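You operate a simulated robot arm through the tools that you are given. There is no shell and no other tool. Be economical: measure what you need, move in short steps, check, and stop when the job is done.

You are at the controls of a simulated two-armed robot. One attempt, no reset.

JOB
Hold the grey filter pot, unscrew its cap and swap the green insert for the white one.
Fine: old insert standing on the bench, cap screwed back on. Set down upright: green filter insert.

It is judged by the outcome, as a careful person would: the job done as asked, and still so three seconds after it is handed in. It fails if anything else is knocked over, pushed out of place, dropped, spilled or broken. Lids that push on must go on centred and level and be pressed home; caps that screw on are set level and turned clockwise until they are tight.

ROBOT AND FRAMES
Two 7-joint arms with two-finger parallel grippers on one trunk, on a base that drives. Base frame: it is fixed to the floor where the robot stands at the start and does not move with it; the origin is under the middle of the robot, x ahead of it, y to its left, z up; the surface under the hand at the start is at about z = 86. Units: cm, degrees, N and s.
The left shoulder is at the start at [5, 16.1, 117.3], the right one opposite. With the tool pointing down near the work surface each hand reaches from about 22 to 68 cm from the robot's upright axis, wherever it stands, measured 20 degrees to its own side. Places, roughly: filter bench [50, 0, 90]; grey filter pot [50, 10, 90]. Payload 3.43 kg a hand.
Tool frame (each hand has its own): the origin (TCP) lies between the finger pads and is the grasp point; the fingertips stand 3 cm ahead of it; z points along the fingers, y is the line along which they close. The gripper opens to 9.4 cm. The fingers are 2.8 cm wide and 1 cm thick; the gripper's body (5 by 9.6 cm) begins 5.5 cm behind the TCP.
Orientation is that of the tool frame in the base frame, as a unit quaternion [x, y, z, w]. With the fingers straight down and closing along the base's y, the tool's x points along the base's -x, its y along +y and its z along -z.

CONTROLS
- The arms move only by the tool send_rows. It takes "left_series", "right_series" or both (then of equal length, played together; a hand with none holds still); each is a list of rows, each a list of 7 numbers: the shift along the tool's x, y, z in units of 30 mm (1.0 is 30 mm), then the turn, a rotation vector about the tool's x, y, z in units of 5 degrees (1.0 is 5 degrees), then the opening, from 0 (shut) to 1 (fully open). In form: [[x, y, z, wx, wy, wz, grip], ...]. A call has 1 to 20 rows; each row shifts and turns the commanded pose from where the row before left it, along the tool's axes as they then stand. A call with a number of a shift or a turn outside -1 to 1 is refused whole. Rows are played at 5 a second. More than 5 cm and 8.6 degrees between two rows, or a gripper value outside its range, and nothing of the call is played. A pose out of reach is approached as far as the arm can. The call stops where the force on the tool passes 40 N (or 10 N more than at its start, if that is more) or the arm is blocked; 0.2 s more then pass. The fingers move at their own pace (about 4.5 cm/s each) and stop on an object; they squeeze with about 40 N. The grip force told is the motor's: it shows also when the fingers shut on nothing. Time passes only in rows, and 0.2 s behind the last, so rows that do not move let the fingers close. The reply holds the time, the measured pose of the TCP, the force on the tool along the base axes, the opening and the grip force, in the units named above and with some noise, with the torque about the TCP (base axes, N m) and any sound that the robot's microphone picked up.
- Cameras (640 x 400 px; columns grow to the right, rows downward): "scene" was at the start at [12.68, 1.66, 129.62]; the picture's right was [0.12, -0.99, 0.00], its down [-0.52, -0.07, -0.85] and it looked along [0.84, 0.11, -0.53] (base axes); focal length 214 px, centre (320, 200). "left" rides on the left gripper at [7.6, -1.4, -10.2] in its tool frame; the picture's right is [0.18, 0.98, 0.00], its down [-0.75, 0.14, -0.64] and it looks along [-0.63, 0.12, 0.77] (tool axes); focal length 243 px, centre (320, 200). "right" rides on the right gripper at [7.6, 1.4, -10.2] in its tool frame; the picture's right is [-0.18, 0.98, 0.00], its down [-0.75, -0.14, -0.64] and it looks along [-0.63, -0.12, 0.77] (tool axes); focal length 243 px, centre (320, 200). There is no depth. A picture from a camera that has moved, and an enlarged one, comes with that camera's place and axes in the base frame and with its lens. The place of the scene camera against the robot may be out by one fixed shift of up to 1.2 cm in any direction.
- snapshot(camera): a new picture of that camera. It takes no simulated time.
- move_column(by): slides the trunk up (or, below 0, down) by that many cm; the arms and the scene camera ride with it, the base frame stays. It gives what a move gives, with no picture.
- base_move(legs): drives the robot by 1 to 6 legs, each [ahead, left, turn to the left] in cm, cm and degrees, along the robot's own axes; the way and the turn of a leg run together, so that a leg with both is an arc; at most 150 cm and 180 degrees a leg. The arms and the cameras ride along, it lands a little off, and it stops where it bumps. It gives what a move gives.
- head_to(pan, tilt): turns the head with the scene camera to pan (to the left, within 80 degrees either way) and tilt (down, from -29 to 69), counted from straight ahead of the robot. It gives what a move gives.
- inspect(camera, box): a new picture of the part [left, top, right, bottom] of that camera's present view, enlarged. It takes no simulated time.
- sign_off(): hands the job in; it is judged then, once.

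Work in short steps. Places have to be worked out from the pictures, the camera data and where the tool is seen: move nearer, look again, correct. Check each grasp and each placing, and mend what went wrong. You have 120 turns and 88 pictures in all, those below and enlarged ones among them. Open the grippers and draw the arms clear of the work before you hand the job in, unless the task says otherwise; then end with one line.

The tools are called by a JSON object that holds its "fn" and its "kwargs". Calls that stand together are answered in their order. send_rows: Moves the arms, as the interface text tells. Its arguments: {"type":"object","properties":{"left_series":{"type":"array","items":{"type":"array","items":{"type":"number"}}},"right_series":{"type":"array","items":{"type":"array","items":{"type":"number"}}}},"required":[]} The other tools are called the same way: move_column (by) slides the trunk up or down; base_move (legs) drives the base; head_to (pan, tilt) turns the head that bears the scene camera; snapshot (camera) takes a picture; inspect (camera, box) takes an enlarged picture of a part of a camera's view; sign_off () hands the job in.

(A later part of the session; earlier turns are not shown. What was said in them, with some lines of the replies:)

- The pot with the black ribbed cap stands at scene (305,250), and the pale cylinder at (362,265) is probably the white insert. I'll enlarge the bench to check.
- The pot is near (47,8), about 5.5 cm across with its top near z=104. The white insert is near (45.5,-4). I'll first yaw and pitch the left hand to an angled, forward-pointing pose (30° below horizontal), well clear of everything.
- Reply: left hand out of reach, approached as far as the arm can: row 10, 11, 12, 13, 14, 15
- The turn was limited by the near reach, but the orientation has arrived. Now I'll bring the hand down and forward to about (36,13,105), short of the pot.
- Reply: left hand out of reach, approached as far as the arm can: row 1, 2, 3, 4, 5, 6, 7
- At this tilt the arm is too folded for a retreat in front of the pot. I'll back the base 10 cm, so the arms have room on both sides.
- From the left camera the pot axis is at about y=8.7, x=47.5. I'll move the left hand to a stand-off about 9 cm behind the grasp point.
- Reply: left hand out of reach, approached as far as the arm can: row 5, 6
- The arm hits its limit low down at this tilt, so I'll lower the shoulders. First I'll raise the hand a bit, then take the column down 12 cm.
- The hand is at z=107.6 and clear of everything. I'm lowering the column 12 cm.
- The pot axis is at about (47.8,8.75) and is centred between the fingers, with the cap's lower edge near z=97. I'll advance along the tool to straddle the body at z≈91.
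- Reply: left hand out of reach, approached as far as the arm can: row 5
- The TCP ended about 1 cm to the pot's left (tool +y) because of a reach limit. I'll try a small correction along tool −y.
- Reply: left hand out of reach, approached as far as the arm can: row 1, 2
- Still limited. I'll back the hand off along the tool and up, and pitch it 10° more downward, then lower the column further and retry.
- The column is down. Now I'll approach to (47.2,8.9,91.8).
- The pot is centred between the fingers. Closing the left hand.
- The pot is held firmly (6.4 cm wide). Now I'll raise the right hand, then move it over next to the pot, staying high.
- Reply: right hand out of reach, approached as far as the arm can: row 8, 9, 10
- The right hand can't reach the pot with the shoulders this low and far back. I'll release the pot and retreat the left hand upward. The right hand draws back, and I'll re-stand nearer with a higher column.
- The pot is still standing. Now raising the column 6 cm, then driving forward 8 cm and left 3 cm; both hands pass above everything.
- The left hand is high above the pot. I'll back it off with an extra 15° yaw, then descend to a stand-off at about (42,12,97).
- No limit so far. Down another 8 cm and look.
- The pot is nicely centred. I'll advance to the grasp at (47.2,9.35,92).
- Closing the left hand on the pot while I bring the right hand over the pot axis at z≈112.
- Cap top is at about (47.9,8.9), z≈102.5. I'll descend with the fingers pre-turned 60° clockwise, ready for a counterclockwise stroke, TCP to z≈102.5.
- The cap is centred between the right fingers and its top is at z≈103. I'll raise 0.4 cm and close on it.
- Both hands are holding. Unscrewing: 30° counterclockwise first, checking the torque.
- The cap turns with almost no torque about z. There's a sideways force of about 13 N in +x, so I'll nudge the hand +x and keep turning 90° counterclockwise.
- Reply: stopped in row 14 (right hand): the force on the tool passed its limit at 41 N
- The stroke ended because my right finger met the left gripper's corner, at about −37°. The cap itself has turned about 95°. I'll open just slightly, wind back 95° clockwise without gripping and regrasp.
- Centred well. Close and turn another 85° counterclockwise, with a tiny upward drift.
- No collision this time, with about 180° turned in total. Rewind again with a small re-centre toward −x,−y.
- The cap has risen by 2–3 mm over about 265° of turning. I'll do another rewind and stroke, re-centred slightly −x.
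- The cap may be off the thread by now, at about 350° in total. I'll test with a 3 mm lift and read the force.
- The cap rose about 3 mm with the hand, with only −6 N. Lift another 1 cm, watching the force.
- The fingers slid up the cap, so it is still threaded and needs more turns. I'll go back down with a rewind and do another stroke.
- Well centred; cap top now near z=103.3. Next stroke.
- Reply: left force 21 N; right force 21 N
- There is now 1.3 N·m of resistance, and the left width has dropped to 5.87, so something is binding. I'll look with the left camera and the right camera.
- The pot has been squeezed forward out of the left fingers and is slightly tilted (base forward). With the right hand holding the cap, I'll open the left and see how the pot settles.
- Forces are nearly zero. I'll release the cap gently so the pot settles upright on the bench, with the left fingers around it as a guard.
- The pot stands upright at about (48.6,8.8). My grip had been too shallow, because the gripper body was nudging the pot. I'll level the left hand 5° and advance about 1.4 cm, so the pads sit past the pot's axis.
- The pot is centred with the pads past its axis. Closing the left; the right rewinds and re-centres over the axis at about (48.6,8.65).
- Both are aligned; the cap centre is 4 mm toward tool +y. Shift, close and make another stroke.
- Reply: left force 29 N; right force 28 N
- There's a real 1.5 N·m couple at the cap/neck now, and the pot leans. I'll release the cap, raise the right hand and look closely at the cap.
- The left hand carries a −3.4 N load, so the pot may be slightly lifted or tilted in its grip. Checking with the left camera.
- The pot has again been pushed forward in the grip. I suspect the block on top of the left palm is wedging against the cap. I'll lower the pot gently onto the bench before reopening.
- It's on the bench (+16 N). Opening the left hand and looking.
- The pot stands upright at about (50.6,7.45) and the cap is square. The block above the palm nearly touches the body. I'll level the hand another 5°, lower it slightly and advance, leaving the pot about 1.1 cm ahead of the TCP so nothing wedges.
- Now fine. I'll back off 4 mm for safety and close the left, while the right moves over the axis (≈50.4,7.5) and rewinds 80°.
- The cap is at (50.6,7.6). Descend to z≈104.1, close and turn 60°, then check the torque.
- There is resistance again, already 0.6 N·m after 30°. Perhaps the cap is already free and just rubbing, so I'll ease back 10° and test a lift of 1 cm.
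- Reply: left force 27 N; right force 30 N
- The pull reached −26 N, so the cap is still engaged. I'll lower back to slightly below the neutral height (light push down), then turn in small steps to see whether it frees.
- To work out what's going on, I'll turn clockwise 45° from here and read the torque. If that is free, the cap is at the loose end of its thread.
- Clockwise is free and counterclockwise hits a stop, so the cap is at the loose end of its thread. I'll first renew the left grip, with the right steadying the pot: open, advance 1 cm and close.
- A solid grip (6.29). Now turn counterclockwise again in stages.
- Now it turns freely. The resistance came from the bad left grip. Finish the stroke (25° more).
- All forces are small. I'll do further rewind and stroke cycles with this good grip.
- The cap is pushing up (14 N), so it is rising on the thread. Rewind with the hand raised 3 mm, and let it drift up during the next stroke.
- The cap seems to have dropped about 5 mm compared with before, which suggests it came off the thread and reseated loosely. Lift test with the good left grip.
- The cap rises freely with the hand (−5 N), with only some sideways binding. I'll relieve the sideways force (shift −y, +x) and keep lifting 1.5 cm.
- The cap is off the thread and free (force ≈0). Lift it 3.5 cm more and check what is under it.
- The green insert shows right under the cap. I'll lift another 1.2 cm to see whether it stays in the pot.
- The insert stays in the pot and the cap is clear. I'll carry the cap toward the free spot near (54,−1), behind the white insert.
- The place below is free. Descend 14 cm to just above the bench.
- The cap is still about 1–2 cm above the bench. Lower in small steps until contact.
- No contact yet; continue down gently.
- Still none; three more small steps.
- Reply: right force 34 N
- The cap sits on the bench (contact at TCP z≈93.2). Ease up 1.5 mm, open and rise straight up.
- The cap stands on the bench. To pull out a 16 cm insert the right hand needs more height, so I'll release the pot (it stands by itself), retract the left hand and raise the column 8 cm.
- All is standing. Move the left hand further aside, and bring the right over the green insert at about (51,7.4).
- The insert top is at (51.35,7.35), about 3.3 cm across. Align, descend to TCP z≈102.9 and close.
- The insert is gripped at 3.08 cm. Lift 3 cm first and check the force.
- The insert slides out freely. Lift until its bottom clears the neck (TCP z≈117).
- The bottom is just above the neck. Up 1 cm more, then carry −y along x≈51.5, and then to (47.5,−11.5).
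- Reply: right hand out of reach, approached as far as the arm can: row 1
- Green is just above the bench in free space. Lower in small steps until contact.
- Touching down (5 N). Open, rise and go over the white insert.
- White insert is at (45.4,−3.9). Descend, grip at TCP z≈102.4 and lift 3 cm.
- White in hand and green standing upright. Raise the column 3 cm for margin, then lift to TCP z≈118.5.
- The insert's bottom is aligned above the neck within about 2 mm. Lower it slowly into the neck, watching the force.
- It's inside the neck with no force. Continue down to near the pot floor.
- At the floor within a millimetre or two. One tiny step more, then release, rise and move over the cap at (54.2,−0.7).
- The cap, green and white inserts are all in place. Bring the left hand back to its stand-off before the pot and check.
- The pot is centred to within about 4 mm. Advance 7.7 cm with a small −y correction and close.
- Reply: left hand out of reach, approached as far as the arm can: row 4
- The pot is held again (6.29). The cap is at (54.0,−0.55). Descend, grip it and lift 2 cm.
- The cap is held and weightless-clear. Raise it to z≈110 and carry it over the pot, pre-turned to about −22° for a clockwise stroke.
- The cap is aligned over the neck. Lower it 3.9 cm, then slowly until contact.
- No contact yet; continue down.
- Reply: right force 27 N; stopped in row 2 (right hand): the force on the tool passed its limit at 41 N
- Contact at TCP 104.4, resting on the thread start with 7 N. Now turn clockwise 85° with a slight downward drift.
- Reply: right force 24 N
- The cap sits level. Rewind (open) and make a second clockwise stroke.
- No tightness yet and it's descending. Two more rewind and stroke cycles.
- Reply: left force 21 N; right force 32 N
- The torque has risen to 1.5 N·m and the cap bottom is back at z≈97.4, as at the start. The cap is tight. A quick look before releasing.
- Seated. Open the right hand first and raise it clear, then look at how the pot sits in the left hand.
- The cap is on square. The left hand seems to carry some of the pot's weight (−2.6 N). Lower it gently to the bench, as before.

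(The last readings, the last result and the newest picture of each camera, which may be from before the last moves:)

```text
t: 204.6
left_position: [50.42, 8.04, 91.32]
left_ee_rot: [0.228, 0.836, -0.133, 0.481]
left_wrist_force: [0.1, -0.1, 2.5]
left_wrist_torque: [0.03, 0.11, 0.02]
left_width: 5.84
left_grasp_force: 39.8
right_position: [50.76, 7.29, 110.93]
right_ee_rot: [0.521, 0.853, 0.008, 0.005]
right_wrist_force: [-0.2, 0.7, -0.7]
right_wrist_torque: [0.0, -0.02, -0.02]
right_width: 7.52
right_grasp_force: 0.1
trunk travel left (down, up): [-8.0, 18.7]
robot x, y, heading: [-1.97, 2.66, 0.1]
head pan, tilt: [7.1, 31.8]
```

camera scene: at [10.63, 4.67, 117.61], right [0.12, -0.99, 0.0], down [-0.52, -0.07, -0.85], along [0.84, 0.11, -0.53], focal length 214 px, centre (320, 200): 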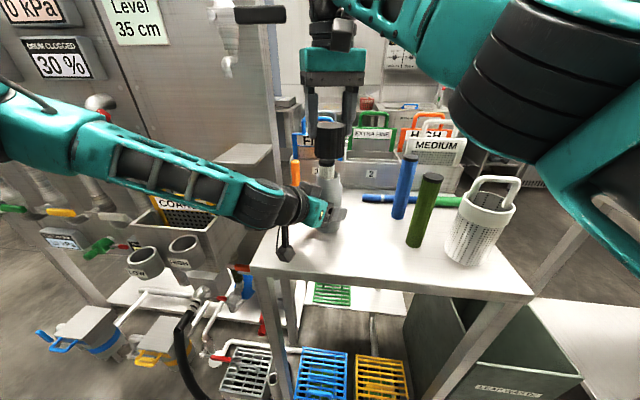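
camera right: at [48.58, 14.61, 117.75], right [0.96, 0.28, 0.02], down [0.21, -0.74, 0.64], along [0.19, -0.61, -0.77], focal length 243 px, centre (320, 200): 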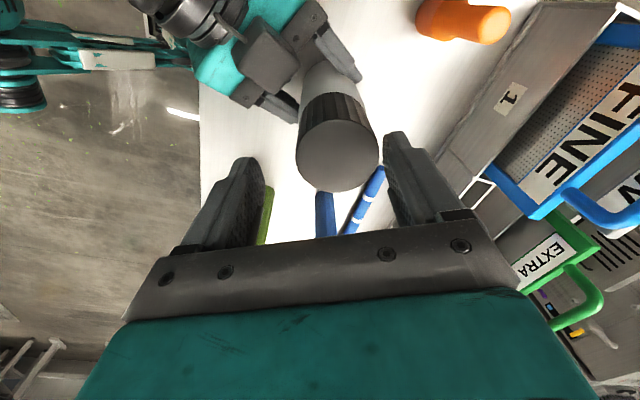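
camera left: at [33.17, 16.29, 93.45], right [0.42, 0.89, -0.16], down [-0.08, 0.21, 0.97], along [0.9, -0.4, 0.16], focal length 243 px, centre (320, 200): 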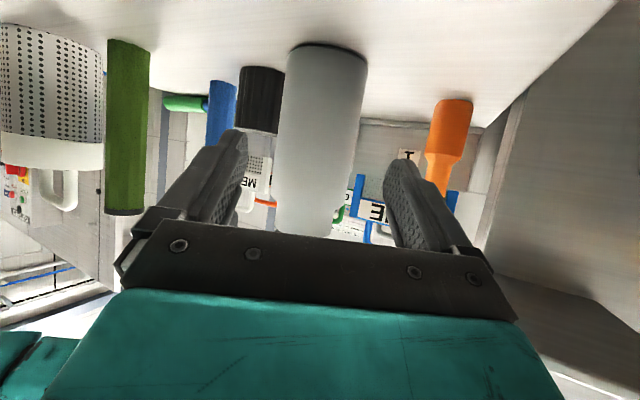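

It's touching the bench. I'll renew the left grip (open, shift +0.5 cm in y and 0.8 cm ahead, close) so I can verify the tightness properly; the right hand rewinds meanwhile.

{"fn": "send_rows", "kwargs": {"left_series": [[0.02, 0, 0.012, 0, 0, 0, 0], [0, 0, 0, 0, 0, 0, 0.75], [0, 0, 0, 0, 0, 0, 0.88], [0, 0, 0, 0, 0, 0, 0.88], [-0.06, 0.08, 0.1, 0, 0, 0, 0.88], [-0.08, 0.08, 0.13, 0, 0, 0, 0.88], [0, 0, 0, 0, 0, 0, 0.88], [0, 0, 0, 0, 0, 0, 0.5], [0, 0, 0, 0, 0, 0, 0], [0, 0, 0, 0, 0, 0, 0], [0, 0, 0, 0, 0, 0, 0], [0, 0, 0, 0, 0, 0, 0], [0, 0, 0, 0, 0, 0, 0], [0, 0, 0, 0, 0, 0, 0]], "right_series": [[0, 0, 0, 0, 0, -1, 0.8], [0, 0, 0, 0, 0, -1, 0.8], [0, 0, 0, 0, 0, -1, 0.8], [0, 0, 0, 0, 0, -1, 0.8], [0, 0, 0, 0, 0, -1, 0.8], [0, 0, 0, 0, 0, -1, 0.8], [0, 0, 0, 0, 0, -1, 0.8], [0, 0, 0, 0, 0, -1, 0.8], [0, 0, 0, 0, 0, -1, 0.8], [0, 0, 0, 0, 0, -1, 0.8], [0, 0, 0, 0, 0, -1, 0.8], [0, 0, 0, 0, 0, -1, 0.8], [0, 0, 0, 0, 0, 0, 0.8], [0, 0, 0, 0, 0, 0, 0.8]]}}

{"fn": "snapshot", "kwargs": {"camera": "right"}}

```text
t: 207.6
left_position: [51.07, 8.26, 91.22]
left_ee_rot: [0.228, 0.837, -0.132, 0.479]
left_wrist_force: [-1.3, 1.0, 2.5]
left_wrist_torque: [0.15, -0.04, 0.02]
left_width: 6.02
left_grasp_force: 40.0
left hand out of reach, approached as far as the arm can: row 6
right_position: [50.74, 7.17, 110.88]
right_ee_rot: [0.026, 1.0, 0.006, 0.008]
right_wrist_force: [0.1, -1.0, 0.4]
right_wrist_torque: [-0.03, 0.01, 0.0]
right_width: 7.53
right_grasp_force: 0.1
trunk travel left (down, up): [-8.0, 18.7]
robot x, y, heading: [-2.33, 2.66, -0.3]
head pan, tilt: [7.1, 31.8]
```

```text
2 pictures are left
camera right: at [43.22, 8.93, 120.96], right [0.23, 0.97, 0.01], down [0.73, -0.19, 0.65], along [0.64, -0.14, -0.76], focal length 243 px, centre (320, 200)
```

right: 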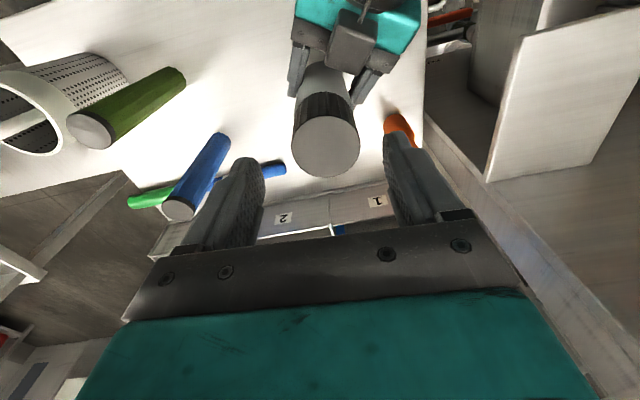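

The pot is at (52.7,7.5), and the left hand's reach limits its grip to near the fingertips. That's enough for a gentle check: align the right hand, grip the cap and turn 15° clockwise.

{"fn": "send_rows", "kwargs": {"right_series": [[-0.32, 0.07, 0, 0, 0, 0, 0.82], [-0.32, 0.07, 0, 0, 0, 0, 0.82], [0, 0, 0.6, 0, 0, 0, 0.82], [0, 0, 0.6, 0, 0, 0, 0.82], [0, 0, 0.6, 0, 0, 0, 0.82], [0, 0, 0.5, 0, 0, 0, 0.82], [0, 0, 0, 0, 0, 0, 0], [0, 0, 0, 0, 0, 0, 0], [0, 0, 0, 0, 0, 0, 0]]}}

{"fn": "send_rows", "kwargs": {"right_series": [[0, 0, 0, 0, 0, 1, 0], [0, 0, 0, 0, 0, 1, 0], [0, 0, 0, 0, 0, 1, 0], [0, 0, 0, 0, 0, 0, 0]]}}

```text
t: 209.6
left_position: [51.11, 8.2, 91.33]
left_ee_rot: [0.231, 0.835, -0.133, 0.481]
left_wrist_force: [-0.6, -10.1, 1.5]
left_wrist_torque: [1.6, -0.38, -0.14]
left_width: 6.03
left_grasp_force: 40.0
right_position: [51.17, 7.29, 103.73]
right_ee_rot: [0.024, 1.0, 0.007, 0.008]
right_wrist_force: [0.6, 10.8, 0.4]
right_wrist_torque: [-0.14, 0.18, 0.17]
right_width: 5.55
right_grasp_force: 40.2
right hand out of reach, approached as far as the arm can: row 1, 2
trunk travel left (down, up): [-8.0, 18.7]
robot x, y, heading: [-1.8, 2.95, -0.2]
head pan, tilt: [7.1, 31.8]
```

```text
t: 210.6
left_position: [50.93, 8.26, 91.31]
left_ee_rot: [0.23, 0.836, -0.134, 0.48]
left_wrist_force: [-12.5, -12.4, 0.8]
left_wrist_torque: [1.16, -0.89, -0.52]
left_width: 6.16
left_grasp_force: 40.6
right_position: [51.27, 7.22, 103.86]
right_ee_rot: [0.156, 0.988, 0.007, 0.01]
right_wrist_force: [11.5, 12.2, 3.2]
right_wrist_torque: [0.04, -0.52, 0.3]
right_width: 5.45
right_grasp_force: 39.9
trunk travel left (down, up): [-8.0, 18.7]
robot x, y, heading: [-2.04, 3.06, 0.3]
head pan, tilt: [7.1, 31.8]
```

15° clockwise immediately builds 0.3–0.5 N·m (a free cap showed about 0.03), so the cap is tight. Release the right hand and rise straight up.

{"fn": "send_rows", "kwargs": {"right_series": [[0, 0, 0, 0, 0, 0, 0.72], [0, 0, 0, 0, 0, 0, 0.82], [0, 0, 0, 0, 0, 0, 0.82], [0, 0, -0.5, 0, 0, 0, 0.82], [0, 0, -0.8, 0, 0, 0, 0.82], [0, 0, -0.8, 0, 0, 0, 0.82], [0.8, -0.5, 0, 0, 0, 0, 0.82], [0.8, -0.5, 0, 0, 0, 0, 0.82]]}}

```text
t: 212.4
left_position: [51.17, 8.25, 91.18]
left_ee_rot: [0.228, 0.837, -0.133, 0.48]
left_wrist_force: [-1.5, 0.0, 0.6]
left_wrist_torque: [-0.02, 0.0, -0.04]
left_width: 6.09
left_grasp_force: 39.7
right_position: [45.74, 5.72, 110.04]
right_ee_rot: [0.156, 0.988, 0.007, 0.006]
right_wrist_force: [-0.4, 0.6, -0.4]
right_wrist_torque: [-0.01, -0.01, -0.02]
right_width: 7.68
right_grasp_force: 0.0
trunk travel left (down, up): [-8.0, 18.7]
robot x, y, heading: [-1.6, 3.14, 0.1]
head pan, tilt: [7.1, 31.8]
```

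Forces are near zero and the pot is standing. Open the left hand and retract along its axis; draw the right hand back too.

{"fn": "send_rows", "kwargs": {"left_series": [[0, 0, 0, 0, 0, 0, 0.72], [0, 0, 0, 0, 0, 0, 0.88], [0, 0, 0, 0, 0, 0, 0.88], [0, 0, -0.4, 0, 0, 0, 0.88], [0, 0, -0.7, 0, 0, 0, 0.88], [0, 0, -0.7, 0, 0, 0, 0.88], [0, 0, -0.7, 0, 0, 0, 0.88], [0, 0.5, -0.6, 0, 0, 0, 0.88], [0, 0.6, -0.5, 0, 0, 0, 0.88]], "right_series": [[0, 0, -0.5, 0, 0, 0, 0.82], [0.8, -0.3, 0, 0, 0, 0, 0.82], [0.8, -0.5, 0, 0, 0, 0, 0.82], [0.8, -0.5, 0, 0, 0, 0, 0.82], [0, -0.5, 0, 0, 0, 0, 0.82], [0, 0, 0, 0, 0, 0, 0.82], [0, 0, 0, 0, 0, 0, 0.82], [0, 0, 0, 0, 0, 0, 0.82], [0, 0, 0, 0, 0, 0, 0.82]]}}

{"fn": "inspect", "kwargs": {"camera": "scene", "box": [230, 120, 530, 300]}}

```text
t: 214.4
left_position: [44.78, 15.78, 96.63]
left_ee_rot: [0.228, 0.837, -0.132, 0.48]
left_wrist_force: [0.7, -0.1, -0.4]
left_wrist_torque: [0.0, 0.04, -0.02]
left_width: 8.24
left_grasp_force: 0.1
right_position: [37.02, 2.94, 111.33]
right_ee_rot: [0.155, 0.988, 0.007, 0.007]
right_wrist_force: [-0.3, -0.9, 0.1]
right_wrist_torque: [-0.01, 0.0, 0.01]
right_width: 7.69
right_grasp_force: 0.0
trunk travel left (down, up): [-8.0, 18.7]
robot x, y, heading: [-2.21, 3.18, -0.3]
head pan, tilt: [7.1, 31.8]
```

```text
2.13 times, centred on (380, 210) of scene
camera zoom: at [10.62, 4.68, 117.62], right [0.12, -0.99, 0.0], down [-0.52, -0.07, -0.85], along [0.84, 0.11, -0.53], focal length 458 px, centre (192, 179)
```

zoom: 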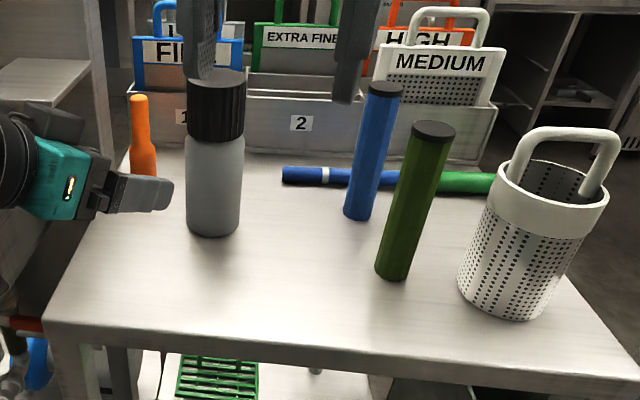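

The pot stands upright with its cap level and flush. The green insert stands on the bench, nothing else has moved, and both hands are open and clear. Handing in.

{"fn": "sign_off", "kwargs": {}}

```text
The job is handed in.
```

The white insert is in the grey pot with the cap screwed on tight, and the green insert stands upright on the bench. The pot now stands about 5 cm from where it started, because it slid in the grip while I was unscrewing the cap.
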